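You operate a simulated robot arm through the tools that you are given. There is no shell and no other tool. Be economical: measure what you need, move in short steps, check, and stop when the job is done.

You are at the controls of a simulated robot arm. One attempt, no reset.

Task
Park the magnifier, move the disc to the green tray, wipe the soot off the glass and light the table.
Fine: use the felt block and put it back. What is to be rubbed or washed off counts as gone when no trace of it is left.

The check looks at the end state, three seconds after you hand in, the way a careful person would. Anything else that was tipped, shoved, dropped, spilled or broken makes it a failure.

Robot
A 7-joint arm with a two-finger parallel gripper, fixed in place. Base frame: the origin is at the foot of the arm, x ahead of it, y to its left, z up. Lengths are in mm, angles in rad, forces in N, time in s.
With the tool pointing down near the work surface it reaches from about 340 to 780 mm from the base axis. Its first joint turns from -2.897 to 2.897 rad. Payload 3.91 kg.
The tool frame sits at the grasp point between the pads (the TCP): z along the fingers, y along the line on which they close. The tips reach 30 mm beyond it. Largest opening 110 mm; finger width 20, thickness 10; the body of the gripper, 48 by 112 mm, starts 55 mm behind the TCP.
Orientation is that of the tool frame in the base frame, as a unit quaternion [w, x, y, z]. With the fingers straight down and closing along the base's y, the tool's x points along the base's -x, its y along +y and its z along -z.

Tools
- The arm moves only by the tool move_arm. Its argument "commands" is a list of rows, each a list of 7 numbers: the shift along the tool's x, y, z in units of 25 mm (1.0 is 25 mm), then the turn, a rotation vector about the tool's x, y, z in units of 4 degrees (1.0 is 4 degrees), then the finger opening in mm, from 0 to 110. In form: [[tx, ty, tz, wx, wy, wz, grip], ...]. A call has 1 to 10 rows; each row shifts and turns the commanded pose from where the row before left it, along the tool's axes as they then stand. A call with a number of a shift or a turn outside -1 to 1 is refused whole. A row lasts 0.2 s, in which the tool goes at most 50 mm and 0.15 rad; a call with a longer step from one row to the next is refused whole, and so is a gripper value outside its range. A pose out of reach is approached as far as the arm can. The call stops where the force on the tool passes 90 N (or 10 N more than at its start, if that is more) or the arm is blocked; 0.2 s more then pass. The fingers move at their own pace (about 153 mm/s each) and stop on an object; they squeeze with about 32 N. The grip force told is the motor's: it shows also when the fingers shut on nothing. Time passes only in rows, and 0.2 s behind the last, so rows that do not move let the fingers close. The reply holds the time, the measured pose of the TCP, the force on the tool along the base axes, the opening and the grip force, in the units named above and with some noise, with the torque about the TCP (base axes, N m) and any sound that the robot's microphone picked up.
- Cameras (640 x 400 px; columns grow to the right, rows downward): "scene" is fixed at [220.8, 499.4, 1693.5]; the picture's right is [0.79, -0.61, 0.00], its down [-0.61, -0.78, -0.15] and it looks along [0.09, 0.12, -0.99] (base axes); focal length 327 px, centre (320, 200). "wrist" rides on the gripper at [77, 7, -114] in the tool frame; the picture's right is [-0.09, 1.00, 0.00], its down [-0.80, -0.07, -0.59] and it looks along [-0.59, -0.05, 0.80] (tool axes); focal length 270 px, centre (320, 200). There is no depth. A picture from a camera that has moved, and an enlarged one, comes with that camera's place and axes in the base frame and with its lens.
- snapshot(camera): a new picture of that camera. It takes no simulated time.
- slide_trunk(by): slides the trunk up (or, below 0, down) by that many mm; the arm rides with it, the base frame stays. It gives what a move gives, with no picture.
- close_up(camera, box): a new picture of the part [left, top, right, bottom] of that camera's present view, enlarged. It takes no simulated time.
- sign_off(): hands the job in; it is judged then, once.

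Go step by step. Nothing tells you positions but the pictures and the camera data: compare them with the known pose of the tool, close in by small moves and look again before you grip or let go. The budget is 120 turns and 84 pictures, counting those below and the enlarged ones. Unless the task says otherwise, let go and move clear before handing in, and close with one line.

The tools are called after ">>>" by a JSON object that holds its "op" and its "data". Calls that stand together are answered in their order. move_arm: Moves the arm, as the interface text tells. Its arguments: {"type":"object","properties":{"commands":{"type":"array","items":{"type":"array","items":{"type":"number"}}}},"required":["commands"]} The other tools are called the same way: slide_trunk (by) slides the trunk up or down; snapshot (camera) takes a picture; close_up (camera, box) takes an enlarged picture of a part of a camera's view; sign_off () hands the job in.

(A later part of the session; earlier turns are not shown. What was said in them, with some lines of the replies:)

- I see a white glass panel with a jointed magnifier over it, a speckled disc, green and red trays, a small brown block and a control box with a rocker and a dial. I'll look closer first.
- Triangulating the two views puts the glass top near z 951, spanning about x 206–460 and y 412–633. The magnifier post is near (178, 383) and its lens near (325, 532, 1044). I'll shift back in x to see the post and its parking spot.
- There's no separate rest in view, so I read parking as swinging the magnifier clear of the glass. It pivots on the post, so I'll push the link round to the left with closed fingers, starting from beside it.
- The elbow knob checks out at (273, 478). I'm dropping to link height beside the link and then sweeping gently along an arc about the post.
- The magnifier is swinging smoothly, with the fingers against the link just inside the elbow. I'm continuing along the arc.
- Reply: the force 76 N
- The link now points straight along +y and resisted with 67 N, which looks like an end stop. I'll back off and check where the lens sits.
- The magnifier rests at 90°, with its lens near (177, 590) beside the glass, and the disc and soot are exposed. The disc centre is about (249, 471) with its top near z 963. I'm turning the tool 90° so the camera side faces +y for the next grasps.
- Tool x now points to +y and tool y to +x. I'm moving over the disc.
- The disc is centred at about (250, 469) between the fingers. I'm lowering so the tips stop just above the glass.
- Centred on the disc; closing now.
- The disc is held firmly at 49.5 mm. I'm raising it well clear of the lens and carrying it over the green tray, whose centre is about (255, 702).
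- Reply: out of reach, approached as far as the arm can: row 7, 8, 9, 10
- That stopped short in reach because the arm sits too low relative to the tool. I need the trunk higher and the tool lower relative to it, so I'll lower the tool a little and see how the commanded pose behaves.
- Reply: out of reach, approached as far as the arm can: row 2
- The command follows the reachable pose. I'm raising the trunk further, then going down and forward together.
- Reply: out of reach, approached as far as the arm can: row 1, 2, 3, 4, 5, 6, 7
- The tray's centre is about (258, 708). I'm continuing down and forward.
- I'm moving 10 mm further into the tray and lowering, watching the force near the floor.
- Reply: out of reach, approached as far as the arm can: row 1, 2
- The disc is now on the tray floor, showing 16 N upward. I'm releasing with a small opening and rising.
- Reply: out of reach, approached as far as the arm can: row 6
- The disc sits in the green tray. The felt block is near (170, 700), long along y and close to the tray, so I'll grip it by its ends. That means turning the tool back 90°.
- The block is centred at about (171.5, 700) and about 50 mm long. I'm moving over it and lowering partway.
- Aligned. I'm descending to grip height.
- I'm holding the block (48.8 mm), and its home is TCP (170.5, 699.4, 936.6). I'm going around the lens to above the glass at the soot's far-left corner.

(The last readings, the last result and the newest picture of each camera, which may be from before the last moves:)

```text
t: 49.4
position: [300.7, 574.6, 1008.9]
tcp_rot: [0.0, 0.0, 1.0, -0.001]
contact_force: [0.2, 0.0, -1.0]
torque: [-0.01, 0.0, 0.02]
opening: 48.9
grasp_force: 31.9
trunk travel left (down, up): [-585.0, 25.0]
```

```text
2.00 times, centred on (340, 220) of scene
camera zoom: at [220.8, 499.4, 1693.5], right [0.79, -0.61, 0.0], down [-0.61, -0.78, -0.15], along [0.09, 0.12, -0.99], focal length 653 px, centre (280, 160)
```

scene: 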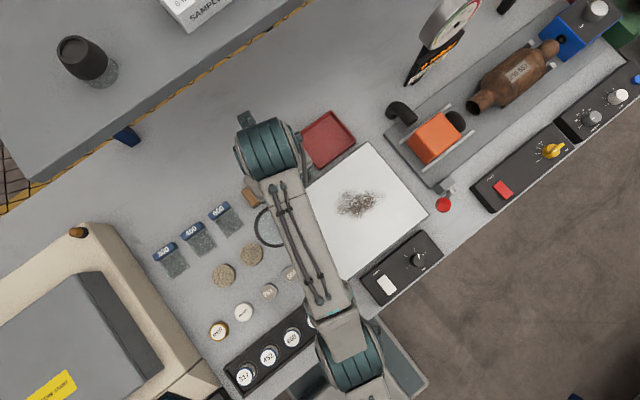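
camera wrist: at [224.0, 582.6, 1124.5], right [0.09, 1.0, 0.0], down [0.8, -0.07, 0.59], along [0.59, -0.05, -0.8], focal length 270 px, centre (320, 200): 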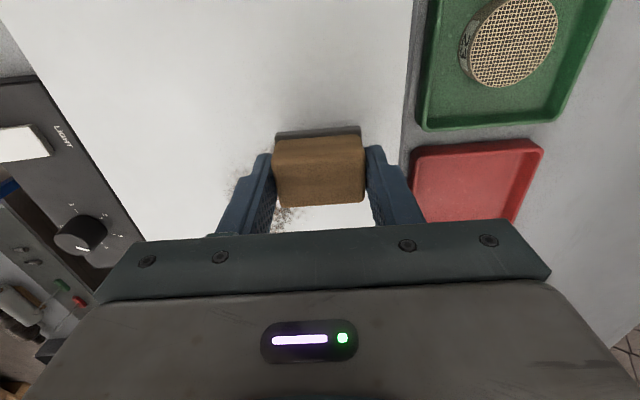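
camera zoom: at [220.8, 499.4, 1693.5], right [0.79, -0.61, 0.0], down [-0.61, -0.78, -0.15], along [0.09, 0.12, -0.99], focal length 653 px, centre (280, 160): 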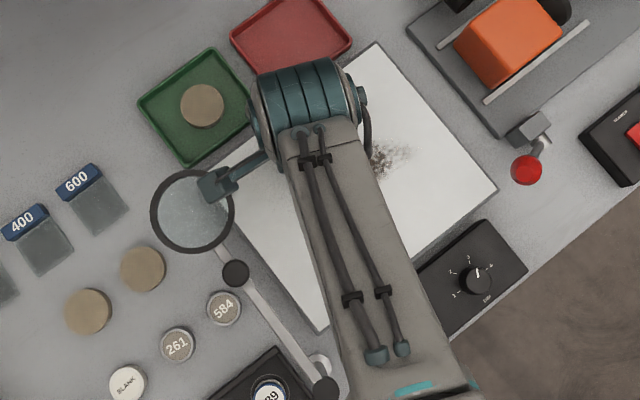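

The block is above the far part of the soot. I'm lowering in small steps to find contact with the glass.

>>> {"op": "move_arm", "data": {"commands": [[-0.2, 0, 0.4, 0, 0, 0, 40], [0, 0, 0.3, 0, 0, 0, 40], [0, 0, 0.12, 0, 0, 0, 40], [0, 0, 0, 0, 0, 0, 40]]}}

>>> {"op": "move_arm", "data": {"commands": [[0, 0, 0.08, 0, 0, 0, 40], [0, 0, 0.08, 0, 0, 0, 40], [0, 0, 0, 0, 0, 0, 40]]}}

```text
t: 50.4
position: [305.9, 575.8, 988.7]
tcp_rot: [0.0, 0.0, 1.0, -0.002]
contact_force: [-0.7, 0.4, -0.3]
torque: [-0.04, 0.0, 0.04]
opening: 48.7
grasp_force: 32.1
trunk travel left (down, up): [-585.0, 25.0]
```

```text
t: 51.2
position: [305.5, 575.3, 987.2]
tcp_rot: [0.001, 0.001, 1.0, 0.0]
contact_force: [1.5, 1.4, 11.3]
torque: [0.09, 0.03, 0.04]
opening: 48.8
grasp_force: 31.9
trunk travel left (down, up): [-585.0, 25.0]
```

Contact at 11 N. I'm making the first stroke toward +x.

>>> {"op": "move_arm", "data": {"commands": [[-0.6, 0, 0.02, 0, 0, 0, 40], [-0.6, 0, 0, 0, 0, 0, 40], [-0.6, 0, 0, 0, 0, 0, 40], [-0.6, 0, 0, 0, 0, 0, 40], [-0.6, 0, 0, 0, 0, 0, 40], [-0.6, 0, 0, 0, 0, 0, 40], [-0.6, 0, 0, 0, 0, 0, 40], [-0.6, 0, 0, 0, 0, 0, 40], [0, -0.6, 0, 0, 0, 0, 40], [0, -0.4, 0, 0, 0, 0, 40]]}}

>>> {"op": "snapshot", "data": {"camera": "wrist"}}

```text
t: 53.4
position: [425.4, 549.3, 986.4]
tcp_rot: [0.0, 0.001, 1.0, 0.001]
contact_force: [1.1, 6.3, 20.1]
torque: [0.22, 0.02, 0.02]
opening: 48.9
grasp_force: 31.6
trunk travel left (down, up): [-585.0, 25.0]
```

```text
46 pictures are left
camera wrist: at [348.2, 557.2, 1101.3], right [0.09, 1.0, 0.0], down [0.8, -0.07, 0.6], along [0.59, -0.05, -0.8], focal length 270 px, centre (320, 200)
```

wrist: 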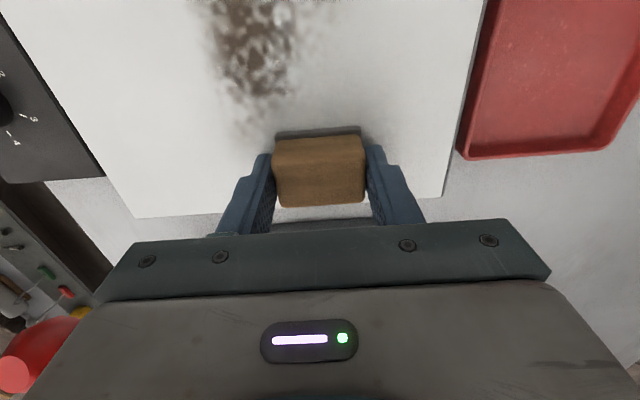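

Next is the return stroke at y≈549.

>>> {"op": "move_arm", "data": {"commands": [[0.6, 0, 0, 0, 0, 0, 40], [0.6, 0, 0, 0, 0, 0, 40], [0.6, 0, 0, 0, 0, 0, 40], [0.6, 0, 0, 0, 0, 0, 40], [0.6, 0, 0, 0, 0, 0, 40], [0.6, 0, 0, 0, 0, 0, 40], [0.6, 0, 0, 0, 0, 0, 40], [0.6, 0, 0, 0, 0, 0, 40], [0.6, 0, 0, 0, 0, 0, 40], [0, 0, 0, 0, 0, 0, 40]]}}

>>> {"op": "snapshot", "data": {"camera": "wrist"}}

>>> {"op": "close_up", "data": {"camera": "scene", "box": [240, 120, 440, 320]}}

```text
t: 55.6
position: [290.1, 549.5, 985.0]
tcp_rot: [0.0, 0.0, 1.0, 0.0]
contact_force: [6.3, -0.4, 21.1]
torque: [0.0, -0.22, 0.01]
opening: 48.8
grasp_force: 31.6
trunk travel left (down, up): [-585.0, 25.0]
```

```text
45 pictures are left
camera wrist: at [212.5, 556.8, 1101.1], right [0.09, 1.0, 0.0], down [0.8, -0.07, 0.59], along [0.59, -0.05, -0.8], focal length 270 px, centre (320, 200)
```

wrist: 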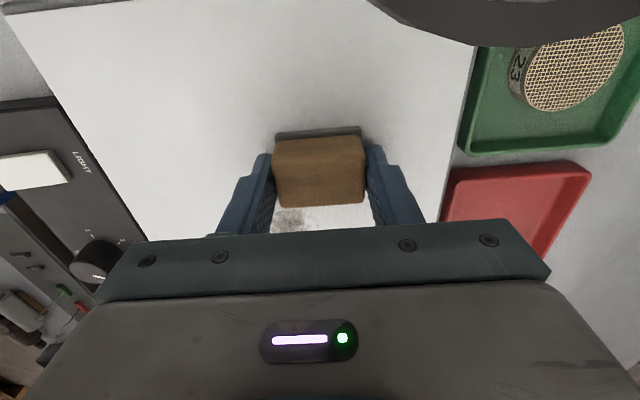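

```text
2.00 times, centred on (340, 220) of scene
camera zoom: at [220.8, 499.4, 1693.5], right [0.79, -0.61, 0.0], down [-0.61, -0.78, -0.15], along [0.09, 0.12, -0.99], focal length 653 px, centre (280, 160)
```

zoom: 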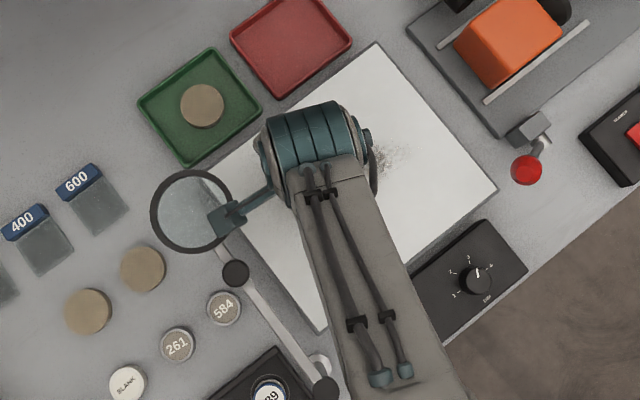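

The soot fades with each pass. I'm continuing rows at y≈524 and 499, then 478.

>>> {"op": "move_arm", "data": {"commands": [[0, -0.9, 0, 0, 0, 0, 40], [-0.65, 0, 0, 0, 0, 0, 40], [-0.65, 0, 0, 0, 0, 0, 40], [-0.65, 0, 0, 0, 0, 0, 40], [-0.65, 0, 0, 0, 0, 0, 40], [-0.65, 0, 0, 0, 0, 0, 40], [-0.65, 0, 0, 0, 0, 0, 40], [-0.65, 0, 0, 0, 0, 0, 40], [-0.65, 0, 0, 0, 0, 0, 40], [-0.55, 0, 0, 0, 0, 0, 40]]}}

>>> {"op": "move_arm", "data": {"commands": [[0, -0.9, 0, 0, 0, 0, 40], [0.65, 0, 0, 0, 0, 0, 40], [0.65, 0, 0, 0, 0, 0, 40], [0.65, 0, 0, 0, 0, 0, 40], [0.65, 0, 0, 0, 0, 0, 40], [0.65, 0, 0, 0, 0, 0, 40], [0.65, 0, 0, 0, 0, 0, 40], [0.65, 0, 0, 0, 0, 0, 40], [0.65, 0, 0, 0, 0, 0, 40], [0.55, 0, 0, 0, 0, 0, 40]]}}

>>> {"op": "move_arm", "data": {"commands": [[0, -0.9, 0, 0, 0, 0, 40], [-0.65, 0, 0, 0, 0, 0, 40], [-0.65, 0, 0, 0, 0, 0, 40], [-0.65, 0, 0, 0, 0, 0, 40], [-0.65, 0, 0, 0, 0, 0, 40], [-0.65, 0, 0, 0, 0, 0, 40], [-0.65, 0, 0, 0, 0, 0, 40], [-0.65, 0, 0, 0, 0, 0, 40], [-0.65, 0, 0, 0, 0, 0, 40], [-0.55, 0, 0, 0, 0, 0, 40]]}}

>>> {"op": "snapshot", "data": {"camera": "wrist"}}

>>> {"op": "close_up", "data": {"camera": "scene", "box": [270, 130, 440, 300]}}

```text
t: 57.8
position: [432.5, 525.9, 985.4]
tcp_rot: [0.001, 0.001, 1.0, -0.001]
contact_force: [-2.8, 0.3, 14.8]
torque: [-0.03, 0.17, -0.03]
opening: 49.1
grasp_force: 31.6
trunk travel left (down, up): [-585.0, 25.0]
```

```text
t: 60.0
position: [289.5, 504.7, 985.0]
tcp_rot: [0.0, 0.001, 1.0, 0.0]
contact_force: [3.9, -1.4, 17.3]
torque: [-0.02, -0.18, -0.01]
opening: 48.7
grasp_force: 32.9
trunk travel left (down, up): [-585.0, 25.0]
```

```text
t: 62.2
position: [434.3, 482.3, 985.9]
tcp_rot: [0.0, 0.001, 1.0, -0.001]
contact_force: [-2.5, 0.3, 8.1]
torque: [-0.06, 0.0, -0.01]
opening: 48.7
grasp_force: 32.5
trunk travel left (down, up): [-585.0, 25.0]
```

```text
43 pictures are left
camera wrist: at [356.7, 490.2, 1100.4], right [0.09, 1.0, 0.0], down [0.8, -0.07, 0.59], along [0.59, -0.05, -0.8], focal length 270 px, centre (320, 200)
```

wrist: 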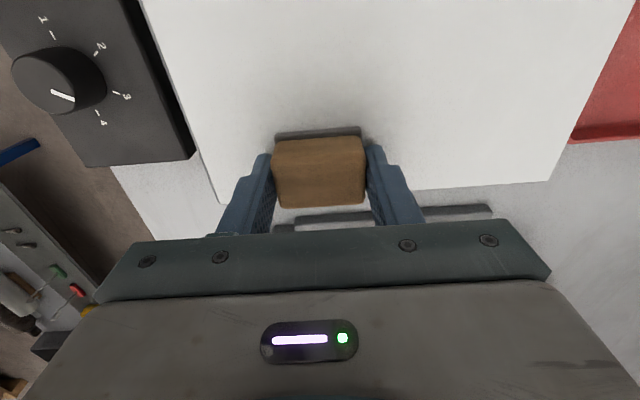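

```text
2.35 times, centred on (355, 215) of scene
camera zoom: at [220.8, 499.4, 1693.5], right [0.79, -0.61, 0.0], down [-0.61, -0.78, -0.15], along [0.09, 0.12, -0.99], focal length 769 px, centre (238, 165)
```

zoom: 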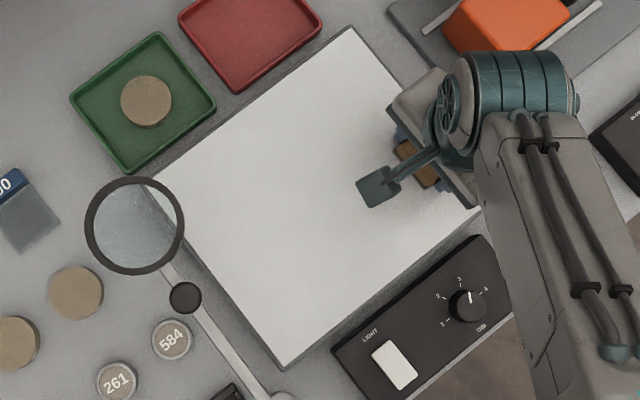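

It looks clean; I'm checking for faint traces at higher zoom.

>>> {"op": "close_up", "data": {"camera": "scene", "box": [315, 165, 395, 230]}}

>>> {"op": "close_up", "data": {"camera": "wrist", "box": [140, 0, 640, 210]}}

```text
6.15 times, centred on (355, 198) of scene
camera zoom: at [220.8, 499.4, 1693.5], right [0.79, -0.61, 0.0], down [-0.61, -0.78, -0.15], along [0.09, 0.12, -0.99], focal length 2010 px, centre (105, 215)
```

zoom: 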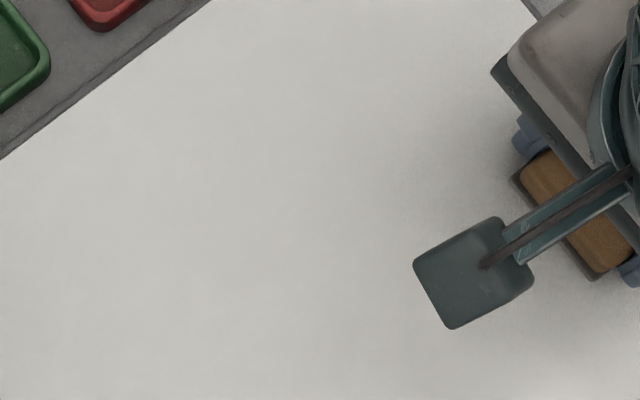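

```text
1.28 times, centred on (390, 105) of wrist
camera zoom: at [356.7, 490.2, 1100.4], right [0.09, 1.0, 0.0], down [0.8, -0.07, 0.59], along [0.59, -0.05, -0.8], focal length 346 px, centre (230, 322)
```

zoom: 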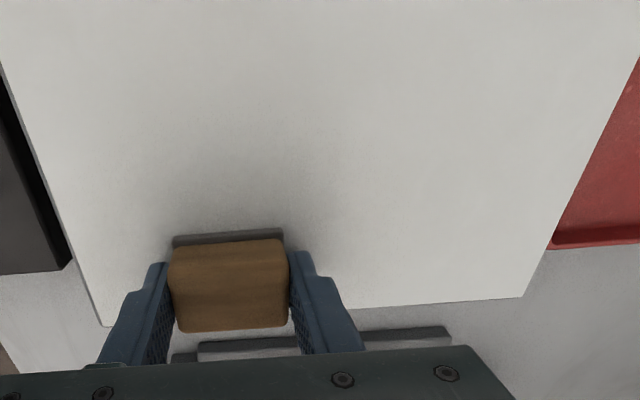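

It looks clean. I'll do one more overlapping pass back up to be sure no faint film remains.

>>> {"op": "move_arm", "data": {"commands": [[0, 0.4, 0.02, 0, 0, 0, 40], [0.65, 0, 0, 0, 0, 0, 40], [0.65, 0, 0, 0, 0, 0, 40], [0.65, 0, 0, 0, 0, 0, 40], [0.65, 0, 0, 0, 0, 0, 40], [0.65, 0, 0, 0, 0, 0, 40], [0.65, 0, 0, 0, 0, 0, 40], [0.65, 0, 0, 0, 0, 0, 40], [0.65, 0, 0, 0, 0, 0, 40], [0.55, 0, 0, 0, 0, 0, 40]]}}

>>> {"op": "move_arm", "data": {"commands": [[0, 0.9, 0, 0, 0, 0, 40], [-0.65, 0, 0, 0, 0, 0, 40], [-0.65, 0, 0, 0, 0, 0, 40], [-0.65, 0, 0, 0, 0, 0, 40], [-0.65, 0, 0, 0, 0, 0, 40], [-0.65, 0, 0, 0, 0, 0, 40], [-0.65, 0, 0, 0, 0, 0, 40], [-0.65, 0, 0, 0, 0, 0, 40], [-0.65, 0, 0, 0, 0, 0, 40], [-0.55, 0, 0, 0, 0, 0, 40]]}}

>>> {"op": "move_arm", "data": {"commands": [[0, 0.9, 0, 0, 0, 0, 40], [0.65, 0, 0, 0, 0, 0, 40], [0.65, 0, 0, 0, 0, 0, 40], [0.65, 0, 0, 0, 0, 0, 40], [0.65, 0, 0, 0, 0, 0, 40], [0.65, 0, 0, 0, 0, 0, 40], [0.65, 0, 0, 0, 0, 0, 40], [0.65, 0, 0, 0, 0, 0, 40], [0.65, 0, 0, 0, 0, 0, 40], [0.55, 0, 0, 0, 0, 0, 40]]}}

>>> {"op": "move_arm", "data": {"commands": [[0, 0.9, 0, 0, 0, 0, 40], [-0.65, 0, 0, 0, 0, 0, 40], [-0.65, 0, 0, 0, 0, 0, 40], [-0.65, 0, 0, 0, 0, 0, 40], [-0.65, 0, 0, 0, 0, 0, 40], [-0.65, 0, 0, 0, 0, 0, 40], [-0.65, 0, 0, 0, 0, 0, 40], [0, 0, -0.5, 0, 0, 0, 40], [0, 0, -0.5, 0, 0, 0, 40], [0, 0, 0, 0, 0, 0, 40]]}}

>>> {"op": "snapshot", "data": {"camera": "wrist"}}

>>> {"op": "close_up", "data": {"camera": "scene", "box": [270, 130, 440, 300]}}

```text
t: 64.4
position: [290.2, 491.6, 986.1]
tcp_rot: [0.0, 0.001, 1.0, 0.0]
contact_force: [4.3, -0.9, 16.4]
torque: [-0.01, -0.13, -0.02]
opening: 48.9
grasp_force: 32.3
trunk travel left (down, up): [-585.0, 25.0]
```

```text
t: 66.6
position: [435.1, 514.2, 985.2]
tcp_rot: [0.001, 0.001, 1.0, -0.002]
contact_force: [-0.9, 0.6, 7.4]
torque: [0.03, 0.01, 0.01]
opening: 48.7
grasp_force: 32.2
trunk travel left (down, up): [-585.0, 25.0]
```

```text
t: 68.8
position: [290.2, 537.2, 984.5]
tcp_rot: [-0.001, 0.0, 1.0, -0.002]
contact_force: [2.8, 0.3, 13.6]
torque: [0.02, -0.08, -0.02]
opening: 48.8
grasp_force: 32.1
trunk travel left (down, up): [-585.0, 25.0]
```

```text
t: 71.0
position: [388.6, 560.3, 1008.9]
tcp_rot: [0.0, 0.001, 1.0, -0.002]
contact_force: [0.4, 0.3, -0.3]
torque: [-0.01, 0.0, 0.01]
opening: 48.6
grasp_force: 32.0
trunk travel left (down, up): [-585.0, 25.0]
```

```text
39 pictures are left
camera wrist: at [310.9, 567.6, 1124.2], right [0.09, 1.0, 0.0], down [0.8, -0.07, 0.59], along [0.59, -0.06, -0.8], focal length 270 px, centre (320, 200)
```

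wrist: 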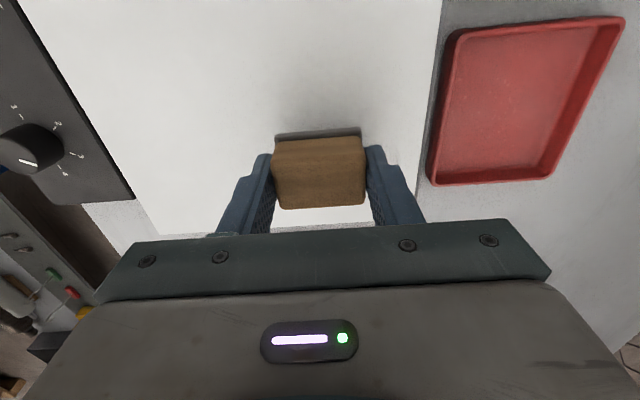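

```text
2.35 times, centred on (355, 215) of scene
camera zoom: at [220.8, 499.4, 1693.5], right [0.79, -0.61, 0.0], down [-0.61, -0.78, -0.15], along [0.09, 0.12, -0.99], focal length 769 px, centre (238, 165)
```

zoom: 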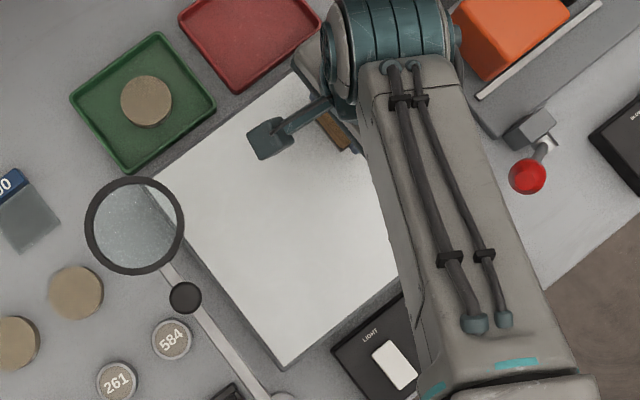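

The glass is clean. I'm returning the block along the same route.

>>> {"op": "move_arm", "data": {"commands": [[0.88, 0.8, 0, 0, 0, 0, 40], [0.88, 0.8, 0, 0, 0, 0, 40], [0.88, 0.8, 0, 0, 0, 0, 40], [0.88, 0.8, 0, 0, 0, 0, 40], [0.9, 1, 0, 0, 0, 0, 40], [0.9, 1, 0, 0, 0, 0, 40], [0.85, 0.09, 0, 0, 0, 0, 40], [0.85, 0.09, 0, 0, 0, 0, 40], [0.85, 0.09, 0, 0, 0, 0, 40], [0.85, 0.09, 0, 0, 0, 0, 40]]}}

>>> {"op": "slide_trunk", "data": {"by": -35}}

>>> {"op": "snapshot", "data": {"camera": "wrist"}}

```text
t: 73.2
position: [169.7, 699.8, 1010.0]
tcp_rot: [0.0, 0.0, 1.0, 0.0]
contact_force: [0.4, -0.3, -0.4]
torque: [-0.03, -0.01, 0.03]
opening: 48.9
grasp_force: 32.2
trunk travel left (down, up): [-585.0, 25.0]
```

```text
t: 74.0
position: [169.8, 699.2, 973.6]
tcp_rot: [0.0, 0.002, 1.0, -0.001]
contact_force: [-0.1, -0.7, -0.4]
torque: [-0.02, 0.01, -0.03]
opening: 48.9
grasp_force: 32.1
trunk travel left (down, up): [-550.0, 60.0]
```

```text
37 pictures are left
camera wrist: at [92.6, 707.0, 1089.1], right [0.09, 1.0, 0.0], down [0.8, -0.07, 0.59], along [0.59, -0.05, -0.8], focal length 270 px, centre (320, 200)
```

wrist: 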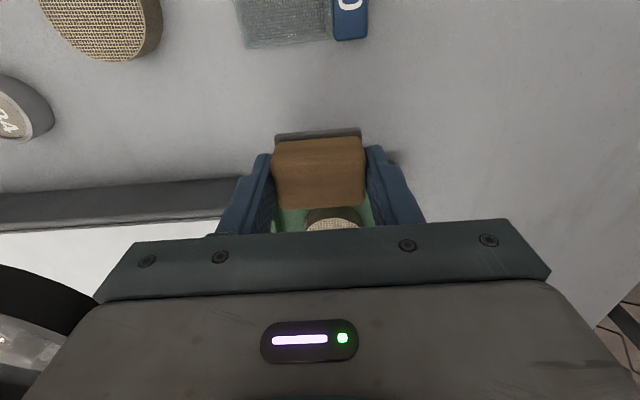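

Back over its home spot; I'm lowering it to the table.

>>> {"op": "move_arm", "data": {"commands": [[0, 0, 0.5, 0, 0, 0, 40], [0, 0, 0.5, 0, 0, 0, 40], [0, 0, 0.3, 0, 0, 0, 40], [0, 0, 0.1, 0, 0, 0, 40], [0, 0, 0, 0, 0, 0, 40]]}}

>>> {"op": "move_arm", "data": {"commands": [[0, 0, 0.06, 0, 0, 0, 40], [0, 0, 0.06, 0, 0, 0, 40], [0, 0, 0, 0, 0, 0, 40]]}}

```text
t: 75.2
position: [169.7, 700.0, 937.8]
tcp_rot: [0.001, 0.0, 1.0, 0.0]
contact_force: [0.1, -0.2, -0.1]
torque: [-0.02, 0.0, 0.0]
opening: 48.7
grasp_force: 32.0
trunk travel left (down, up): [-550.0, 60.0]
```

```text
t: 76.0
position: [169.1, 699.4, 934.7]
tcp_rot: [0.001, 0.0, 1.0, -0.001]
contact_force: [-0.3, -0.2, 0.2]
torque: [0.06, -0.02, 0.01]
opening: 48.7
grasp_force: 32.3
trunk travel left (down, up): [-550.0, 60.0]
```

>>> {"op": "move_arm", "data": {"commands": [[0, 0, 0.06, 0, 0, 0, 40], [0, 0, 0.06, 0, 0, 0, 40], [0, 0, 0, 0, 0, 0, 40]]}}

```text
t: 76.8
position: [170.3, 698.5, 935.5]
tcp_rot: [0.0, 0.0, 1.0, 0.0]
contact_force: [0.7, 1.1, 9.4]
torque: [-0.07, 0.01, -0.01]
opening: 49.0
grasp_force: 32.0
trunk travel left (down, up): [-550.0, 60.0]
```

The block is touching the table. I'm releasing and rising.

>>> {"op": "move_arm", "data": {"commands": [[0, 0, -0.08, 0, 0, 0, 55], [0, 0, 0, 0, 0, 0, 75], [0, 0, 0, 0, 0, 0, 75], [0, 0, -0.5, 0, 0, 0, 75], [0, 0, -0.8, 0, 0, 0, 75], [0, 0, -0.8, 0, 0, 0, 75], [0, 0, 0, 0, 0, 0, 75]]}}

>>> {"op": "slide_trunk", "data": {"by": 50}}

>>> {"op": "snapshot", "data": {"camera": "wrist"}}

```text
t: 78.4
position: [169.4, 700.0, 987.0]
tcp_rot: [0.0, 0.0, 1.0, -0.001]
contact_force: [0.2, 0.3, 1.0]
torque: [0.0, 0.0, -0.04]
opening: 74.8
grasp_force: 0.0
trunk travel left (down, up): [-550.0, 60.0]
```

```text
t: 79.3
position: [170.0, 699.6, 1037.9]
tcp_rot: [0.001, 0.0, 1.0, -0.002]
contact_force: [-0.4, 0.1, -0.5]
torque: [0.01, 0.01, -0.01]
opening: 75.2
grasp_force: 0.0
trunk travel left (down, up): [-600.0, 10.0]
```

```text
36 pictures are left
camera wrist: at [92.5, 707.3, 1152.5], right [0.09, 1.0, 0.0], down [0.8, -0.07, 0.59], along [0.59, -0.06, -0.8], focal length 270 px, centre (320, 200)
```

wrist: 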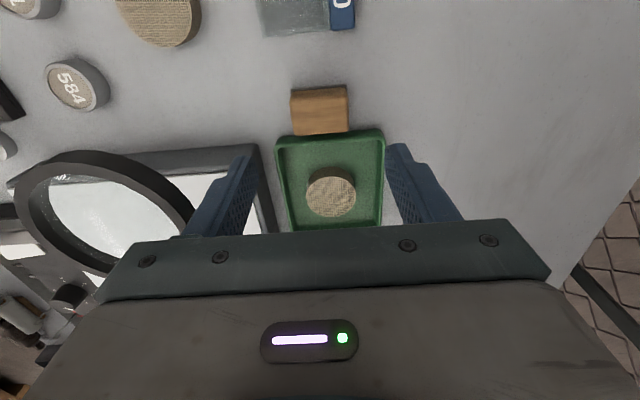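

The block and disc are both in place. Next I'm moving around the lens toward the LIGHT rocker near (289, 347).

>>> {"op": "move_arm", "data": {"commands": [[-0.84, -0.09, 0, 0, 0, 0, 0], [-0.84, -0.09, 0, 0, 0, 0, 0], [-0.84, -0.09, 0, 0, 0, 0, 0], [-0.84, -0.09, 0, 0, 0, 0, 0], [-0.9, -1, 0, 0, 0, 0, 0], [-0.9, -1, 0, 0, 0, 0, 0], [0, -1, 0, 0, 0, 0, 0], [0, -1, 0, 0, 0, 0, 0], [0, -1, 0, 0, 0, 0, 0], [0, -1, 0, 0, 0, 0, 0]]}}

>>> {"op": "move_arm", "data": {"commands": [[0, -1, 0, 0, 0, 0, 0], [0, -1, 0, 0, 0, 0, 0], [0, -1, 0, 0, 0, 0, 0], [0, -1, 0, 0, 0, 0, 0], [0, -1, 0, 0, 0, 0, 0], [0, -0.6, 0, 0, 0, 0, 0], [0, 0, 0, 0, 0, 0, 0]]}}

>>> {"op": "snapshot", "data": {"camera": "wrist"}}

```text
t: 81.5
position: [297.8, 539.6, 1037.3]
tcp_rot: [-0.001, 0.0, 1.0, 0.0]
contact_force: [-0.1, -0.4, 0.1]
torque: [0.02, -0.01, -0.01]
opening: 0.0
grasp_force: 31.9
trunk travel left (down, up): [-600.0, 10.0]
```

```text
t: 83.1
position: [298.7, 399.6, 1037.8]
tcp_rot: [0.0, -0.001, 1.0, -0.001]
contact_force: [-0.7, 0.7, -0.9]
torque: [-0.02, -0.01, -0.01]
opening: 0.0
grasp_force: 32.3
trunk travel left (down, up): [-600.0, 10.0]
```

```text
35 pictures are left
camera wrist: at [221.4, 407.5, 1153.3], right [0.09, 1.0, 0.0], down [0.8, -0.07, 0.59], along [0.59, -0.05, -0.8], focal length 270 px, centre (320, 200)
```

wrist: 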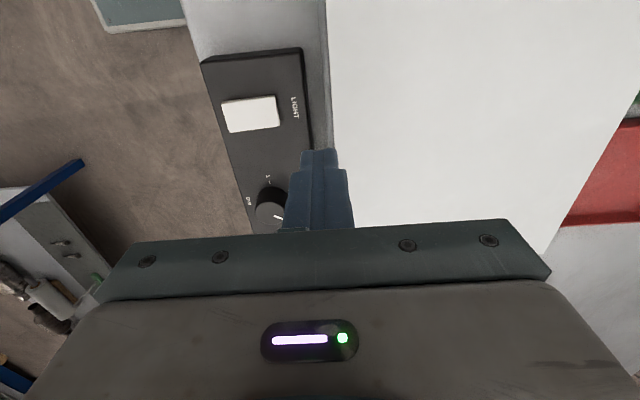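

>>> {"op": "close_up", "data": {"camera": "wrist", "box": [195, 40, 325, 235]}}

>>> {"op": "close_up", "data": {"camera": "wrist", "box": [205, 80, 305, 145]}}

```text
2.05 times, centred on (260, 138) of wrist
camera zoom: at [221.4, 407.5, 1153.3], right [0.09, 1.0, 0.0], down [0.8, -0.07, 0.59], along [0.59, -0.05, -0.8], focal length 554 px, centre (443, 328)
```

zoom: 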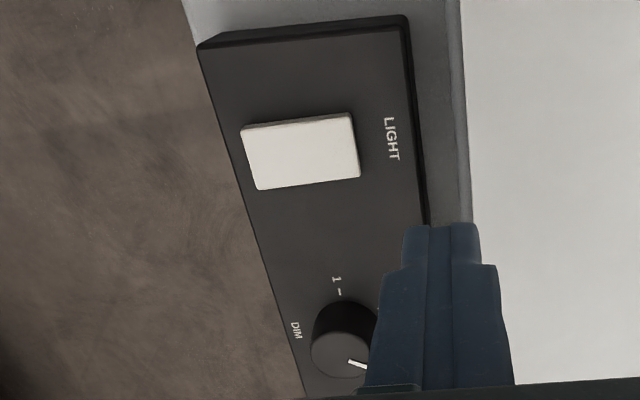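

```text
6.15 times, centred on (255, 112) of wrist
camera zoom: at [221.4, 407.5, 1153.3], right [0.09, 1.0, 0.0], down [0.8, -0.07, 0.59], along [0.59, -0.05, -0.8], focal length 1663 px, centre (720, 738)
```

zoom: 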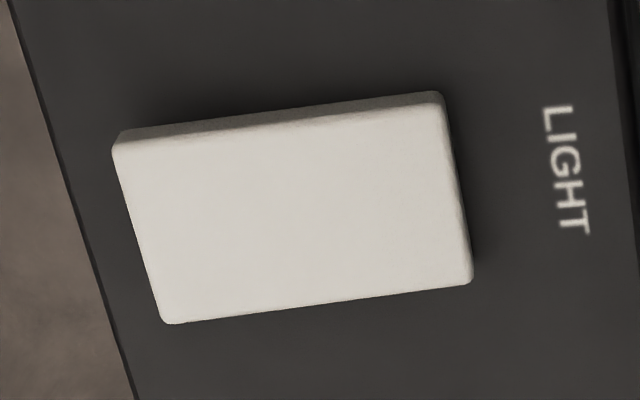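

The rocker spans about x 278–301 and y 325–367, and its near (-y) end appears raised. I'm lining up over that end with closed fingers.

>>> {"op": "move_arm", "data": {"commands": [[0.12, -0.9, 0, 0, 0, 0, 0], [0.12, -0.9, 0, 0, 0, 0, 0], [0.12, -0.88, 0, 0, 0, 0, 0], [0, 0, 0, 0, 0, 0, 0]]}}

>>> {"op": "slide_trunk", "data": {"by": -50}}

>>> {"op": "snapshot", "data": {"camera": "wrist"}}

```text
t: 84.1
position: [288.9, 331.6, 1038.5]
tcp_rot: [-0.001, 0.0, 1.0, 0.0]
contact_force: [-0.1, 0.0, -0.5]
torque: [0.01, -0.01, 0.0]
opening: 0.0
grasp_force: 31.9
trunk travel left (down, up): [-600.0, 10.0]
```

```text
t: 85.0
position: [289.5, 333.3, 987.6]
tcp_rot: [0.0, -0.001, 1.0, -0.001]
contact_force: [0.4, -0.8, 0.3]
torque: [0.0, -0.01, -0.03]
opening: 0.1
grasp_force: 31.7
trunk travel left (down, up): [-550.0, 60.0]
```

```text
32 pictures are left
camera wrist: at [212.5, 340.4, 1104.0], right [0.09, 1.0, 0.0], down [0.8, -0.07, 0.59], along [0.59, -0.05, -0.8], focal length 270 px, centre (320, 200)
```

wrist: 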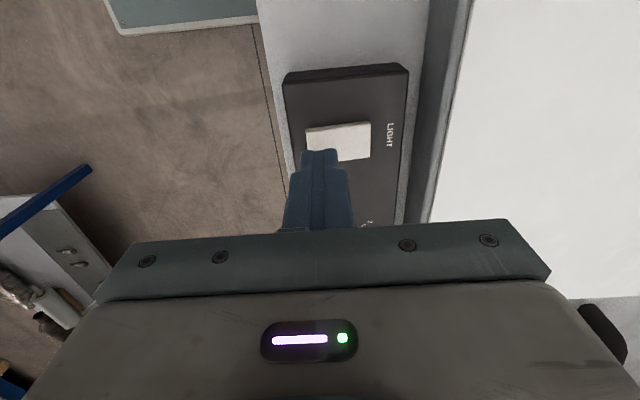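

Alignment is good. I'm pressing down slowly.

>>> {"op": "move_arm", "data": {"commands": [[0, 0, 0.3, 0, 0, 0, 0], [0, 0, 0.2, 0, 0, 0, 0], [0, 0, 0.12, 0, 0, 0, 0], [0, 0, 0.12, 0, 0, 0, 0], [0, 0, 0, 0, 0, 0, 0]]}}

```text
t: 86.2
position: [289.9, 332.8, 969.9]
tcp_rot: [0.0, 0.0, 1.0, -0.001]
contact_force: [0.2, -0.1, 0.6]
torque: [0.02, -0.02, -0.02]
opening: 0.4
grasp_force: 32.4
trunk travel left (down, up): [-550.0, 60.0]
heard: click
```

A click was heard; checking the light.

>>> {"op": "snapshot", "data": {"camera": "wrist"}}

>>> {"op": "snapshot", "data": {"camera": "scene"}}

```text
31 pictures are left
camera wrist: at [212.3, 340.5, 1085.4], right [0.09, 1.0, 0.0], down [0.8, -0.07, 0.59], along [0.59, -0.05, -0.8], focal length 270 px, centre (320, 200)
```

wrist: 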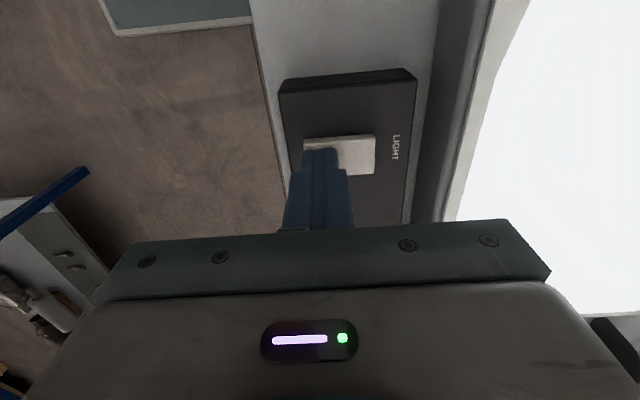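

```text
30 pictures are left
```

scene: 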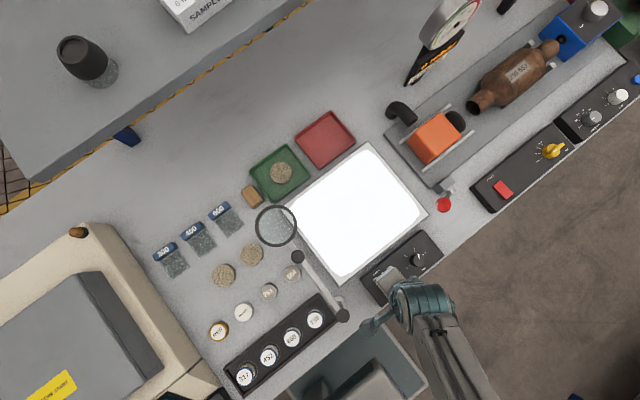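

The table is lit. I'm rising straight up and checking the final scene.

>>> {"op": "move_arm", "data": {"commands": [[0, 0, -0.5, 0, 0, 0, 0], [0, 0, -0.8, 0, 0, 0, 0], [0, 0, -1, 0, 0, 0, 0], [0, 0, -1, 0, 0, 0, 0], [0, 0, -1, 0, 0, 0, 0], [0, -1, -1, 0, 0, 0, 0], [0, -1, -1, 0, 0, 0, 0], [0, 0, 0, 0, 0, 0, 0]]}}

>>> {"op": "close_up", "data": {"camera": "scene", "box": [230, 120, 450, 320]}}

>>> {"op": "close_up", "data": {"camera": "scene", "box": [235, 180, 345, 280]}}

>>> {"op": "snapshot", "data": {"camera": "wrist"}}

```text
t: 88.0
position: [288.1, 282.3, 1128.7]
tcp_rot: [-0.001, 0.001, 1.0, -0.002]
contact_force: [0.0, -0.4, 0.2]
torque: [-0.01, 0.0, 0.01]
opening: 0.0
grasp_force: 32.1
trunk travel left (down, up): [-550.0, 60.0]
```

```text
2.00 times, centred on (340, 220) of scene
camera zoom: at [220.8, 499.4, 1693.5], right [0.79, -0.61, 0.0], down [-0.61, -0.78, -0.15], along [0.09, 0.12, -0.99], focal length 653 px, centre (280, 160)
```

zoom: 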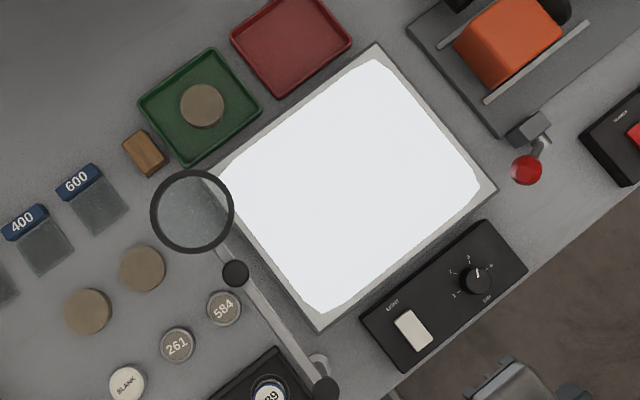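

```text
4.00 times, centred on (290, 230) of scene
camera zoom: at [220.8, 499.4, 1693.5], right [0.79, -0.61, 0.0], down [-0.61, -0.78, -0.15], along [0.09, 0.12, -0.99], focal length 1307 px, centre (440, 80)
```

zoom: 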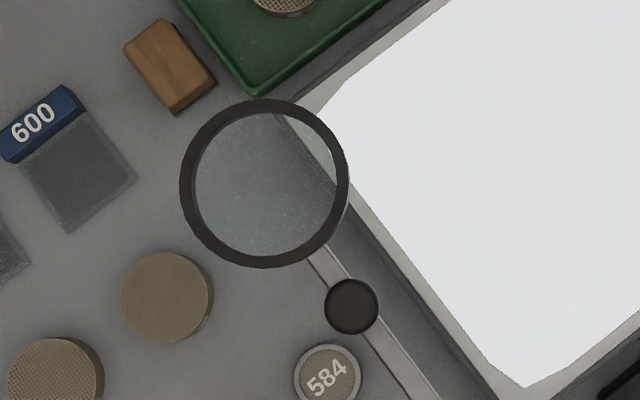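

```text
27 pictures are left
camera wrist: at [211.9, 290.3, 1243.3], right [0.09, 1.0, 0.0], down [0.8, -0.07, 0.59], along [0.59, -0.05, -0.8], focal length 270 px, centre (320, 200)
```

wrist: 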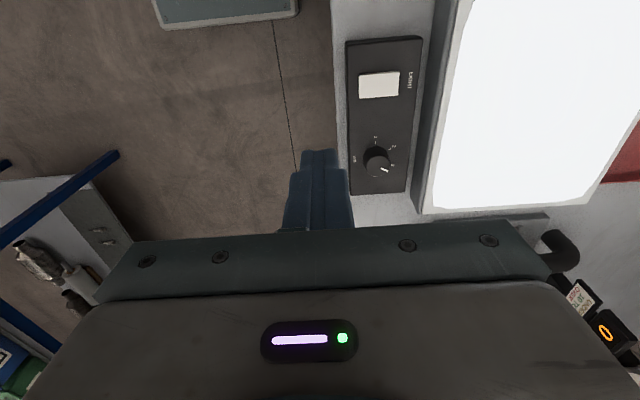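

The magnifier is against its stop beside the glass, with only the lens rim over the panel's edge. The disc is in the green tray, the felt block is back, the glass is clean and lit, and the arm is clear.

>>> {"op": "sign_off", "data": {}}

```text
The job is handed in.
```

I've handed in the job: the disc is in the green tray, no soot shows on the glass, the felt block is back in its place, and the table is lit. The magnifier is swung aside to its end stop, but its rim still overlaps the panel's edge slightly.
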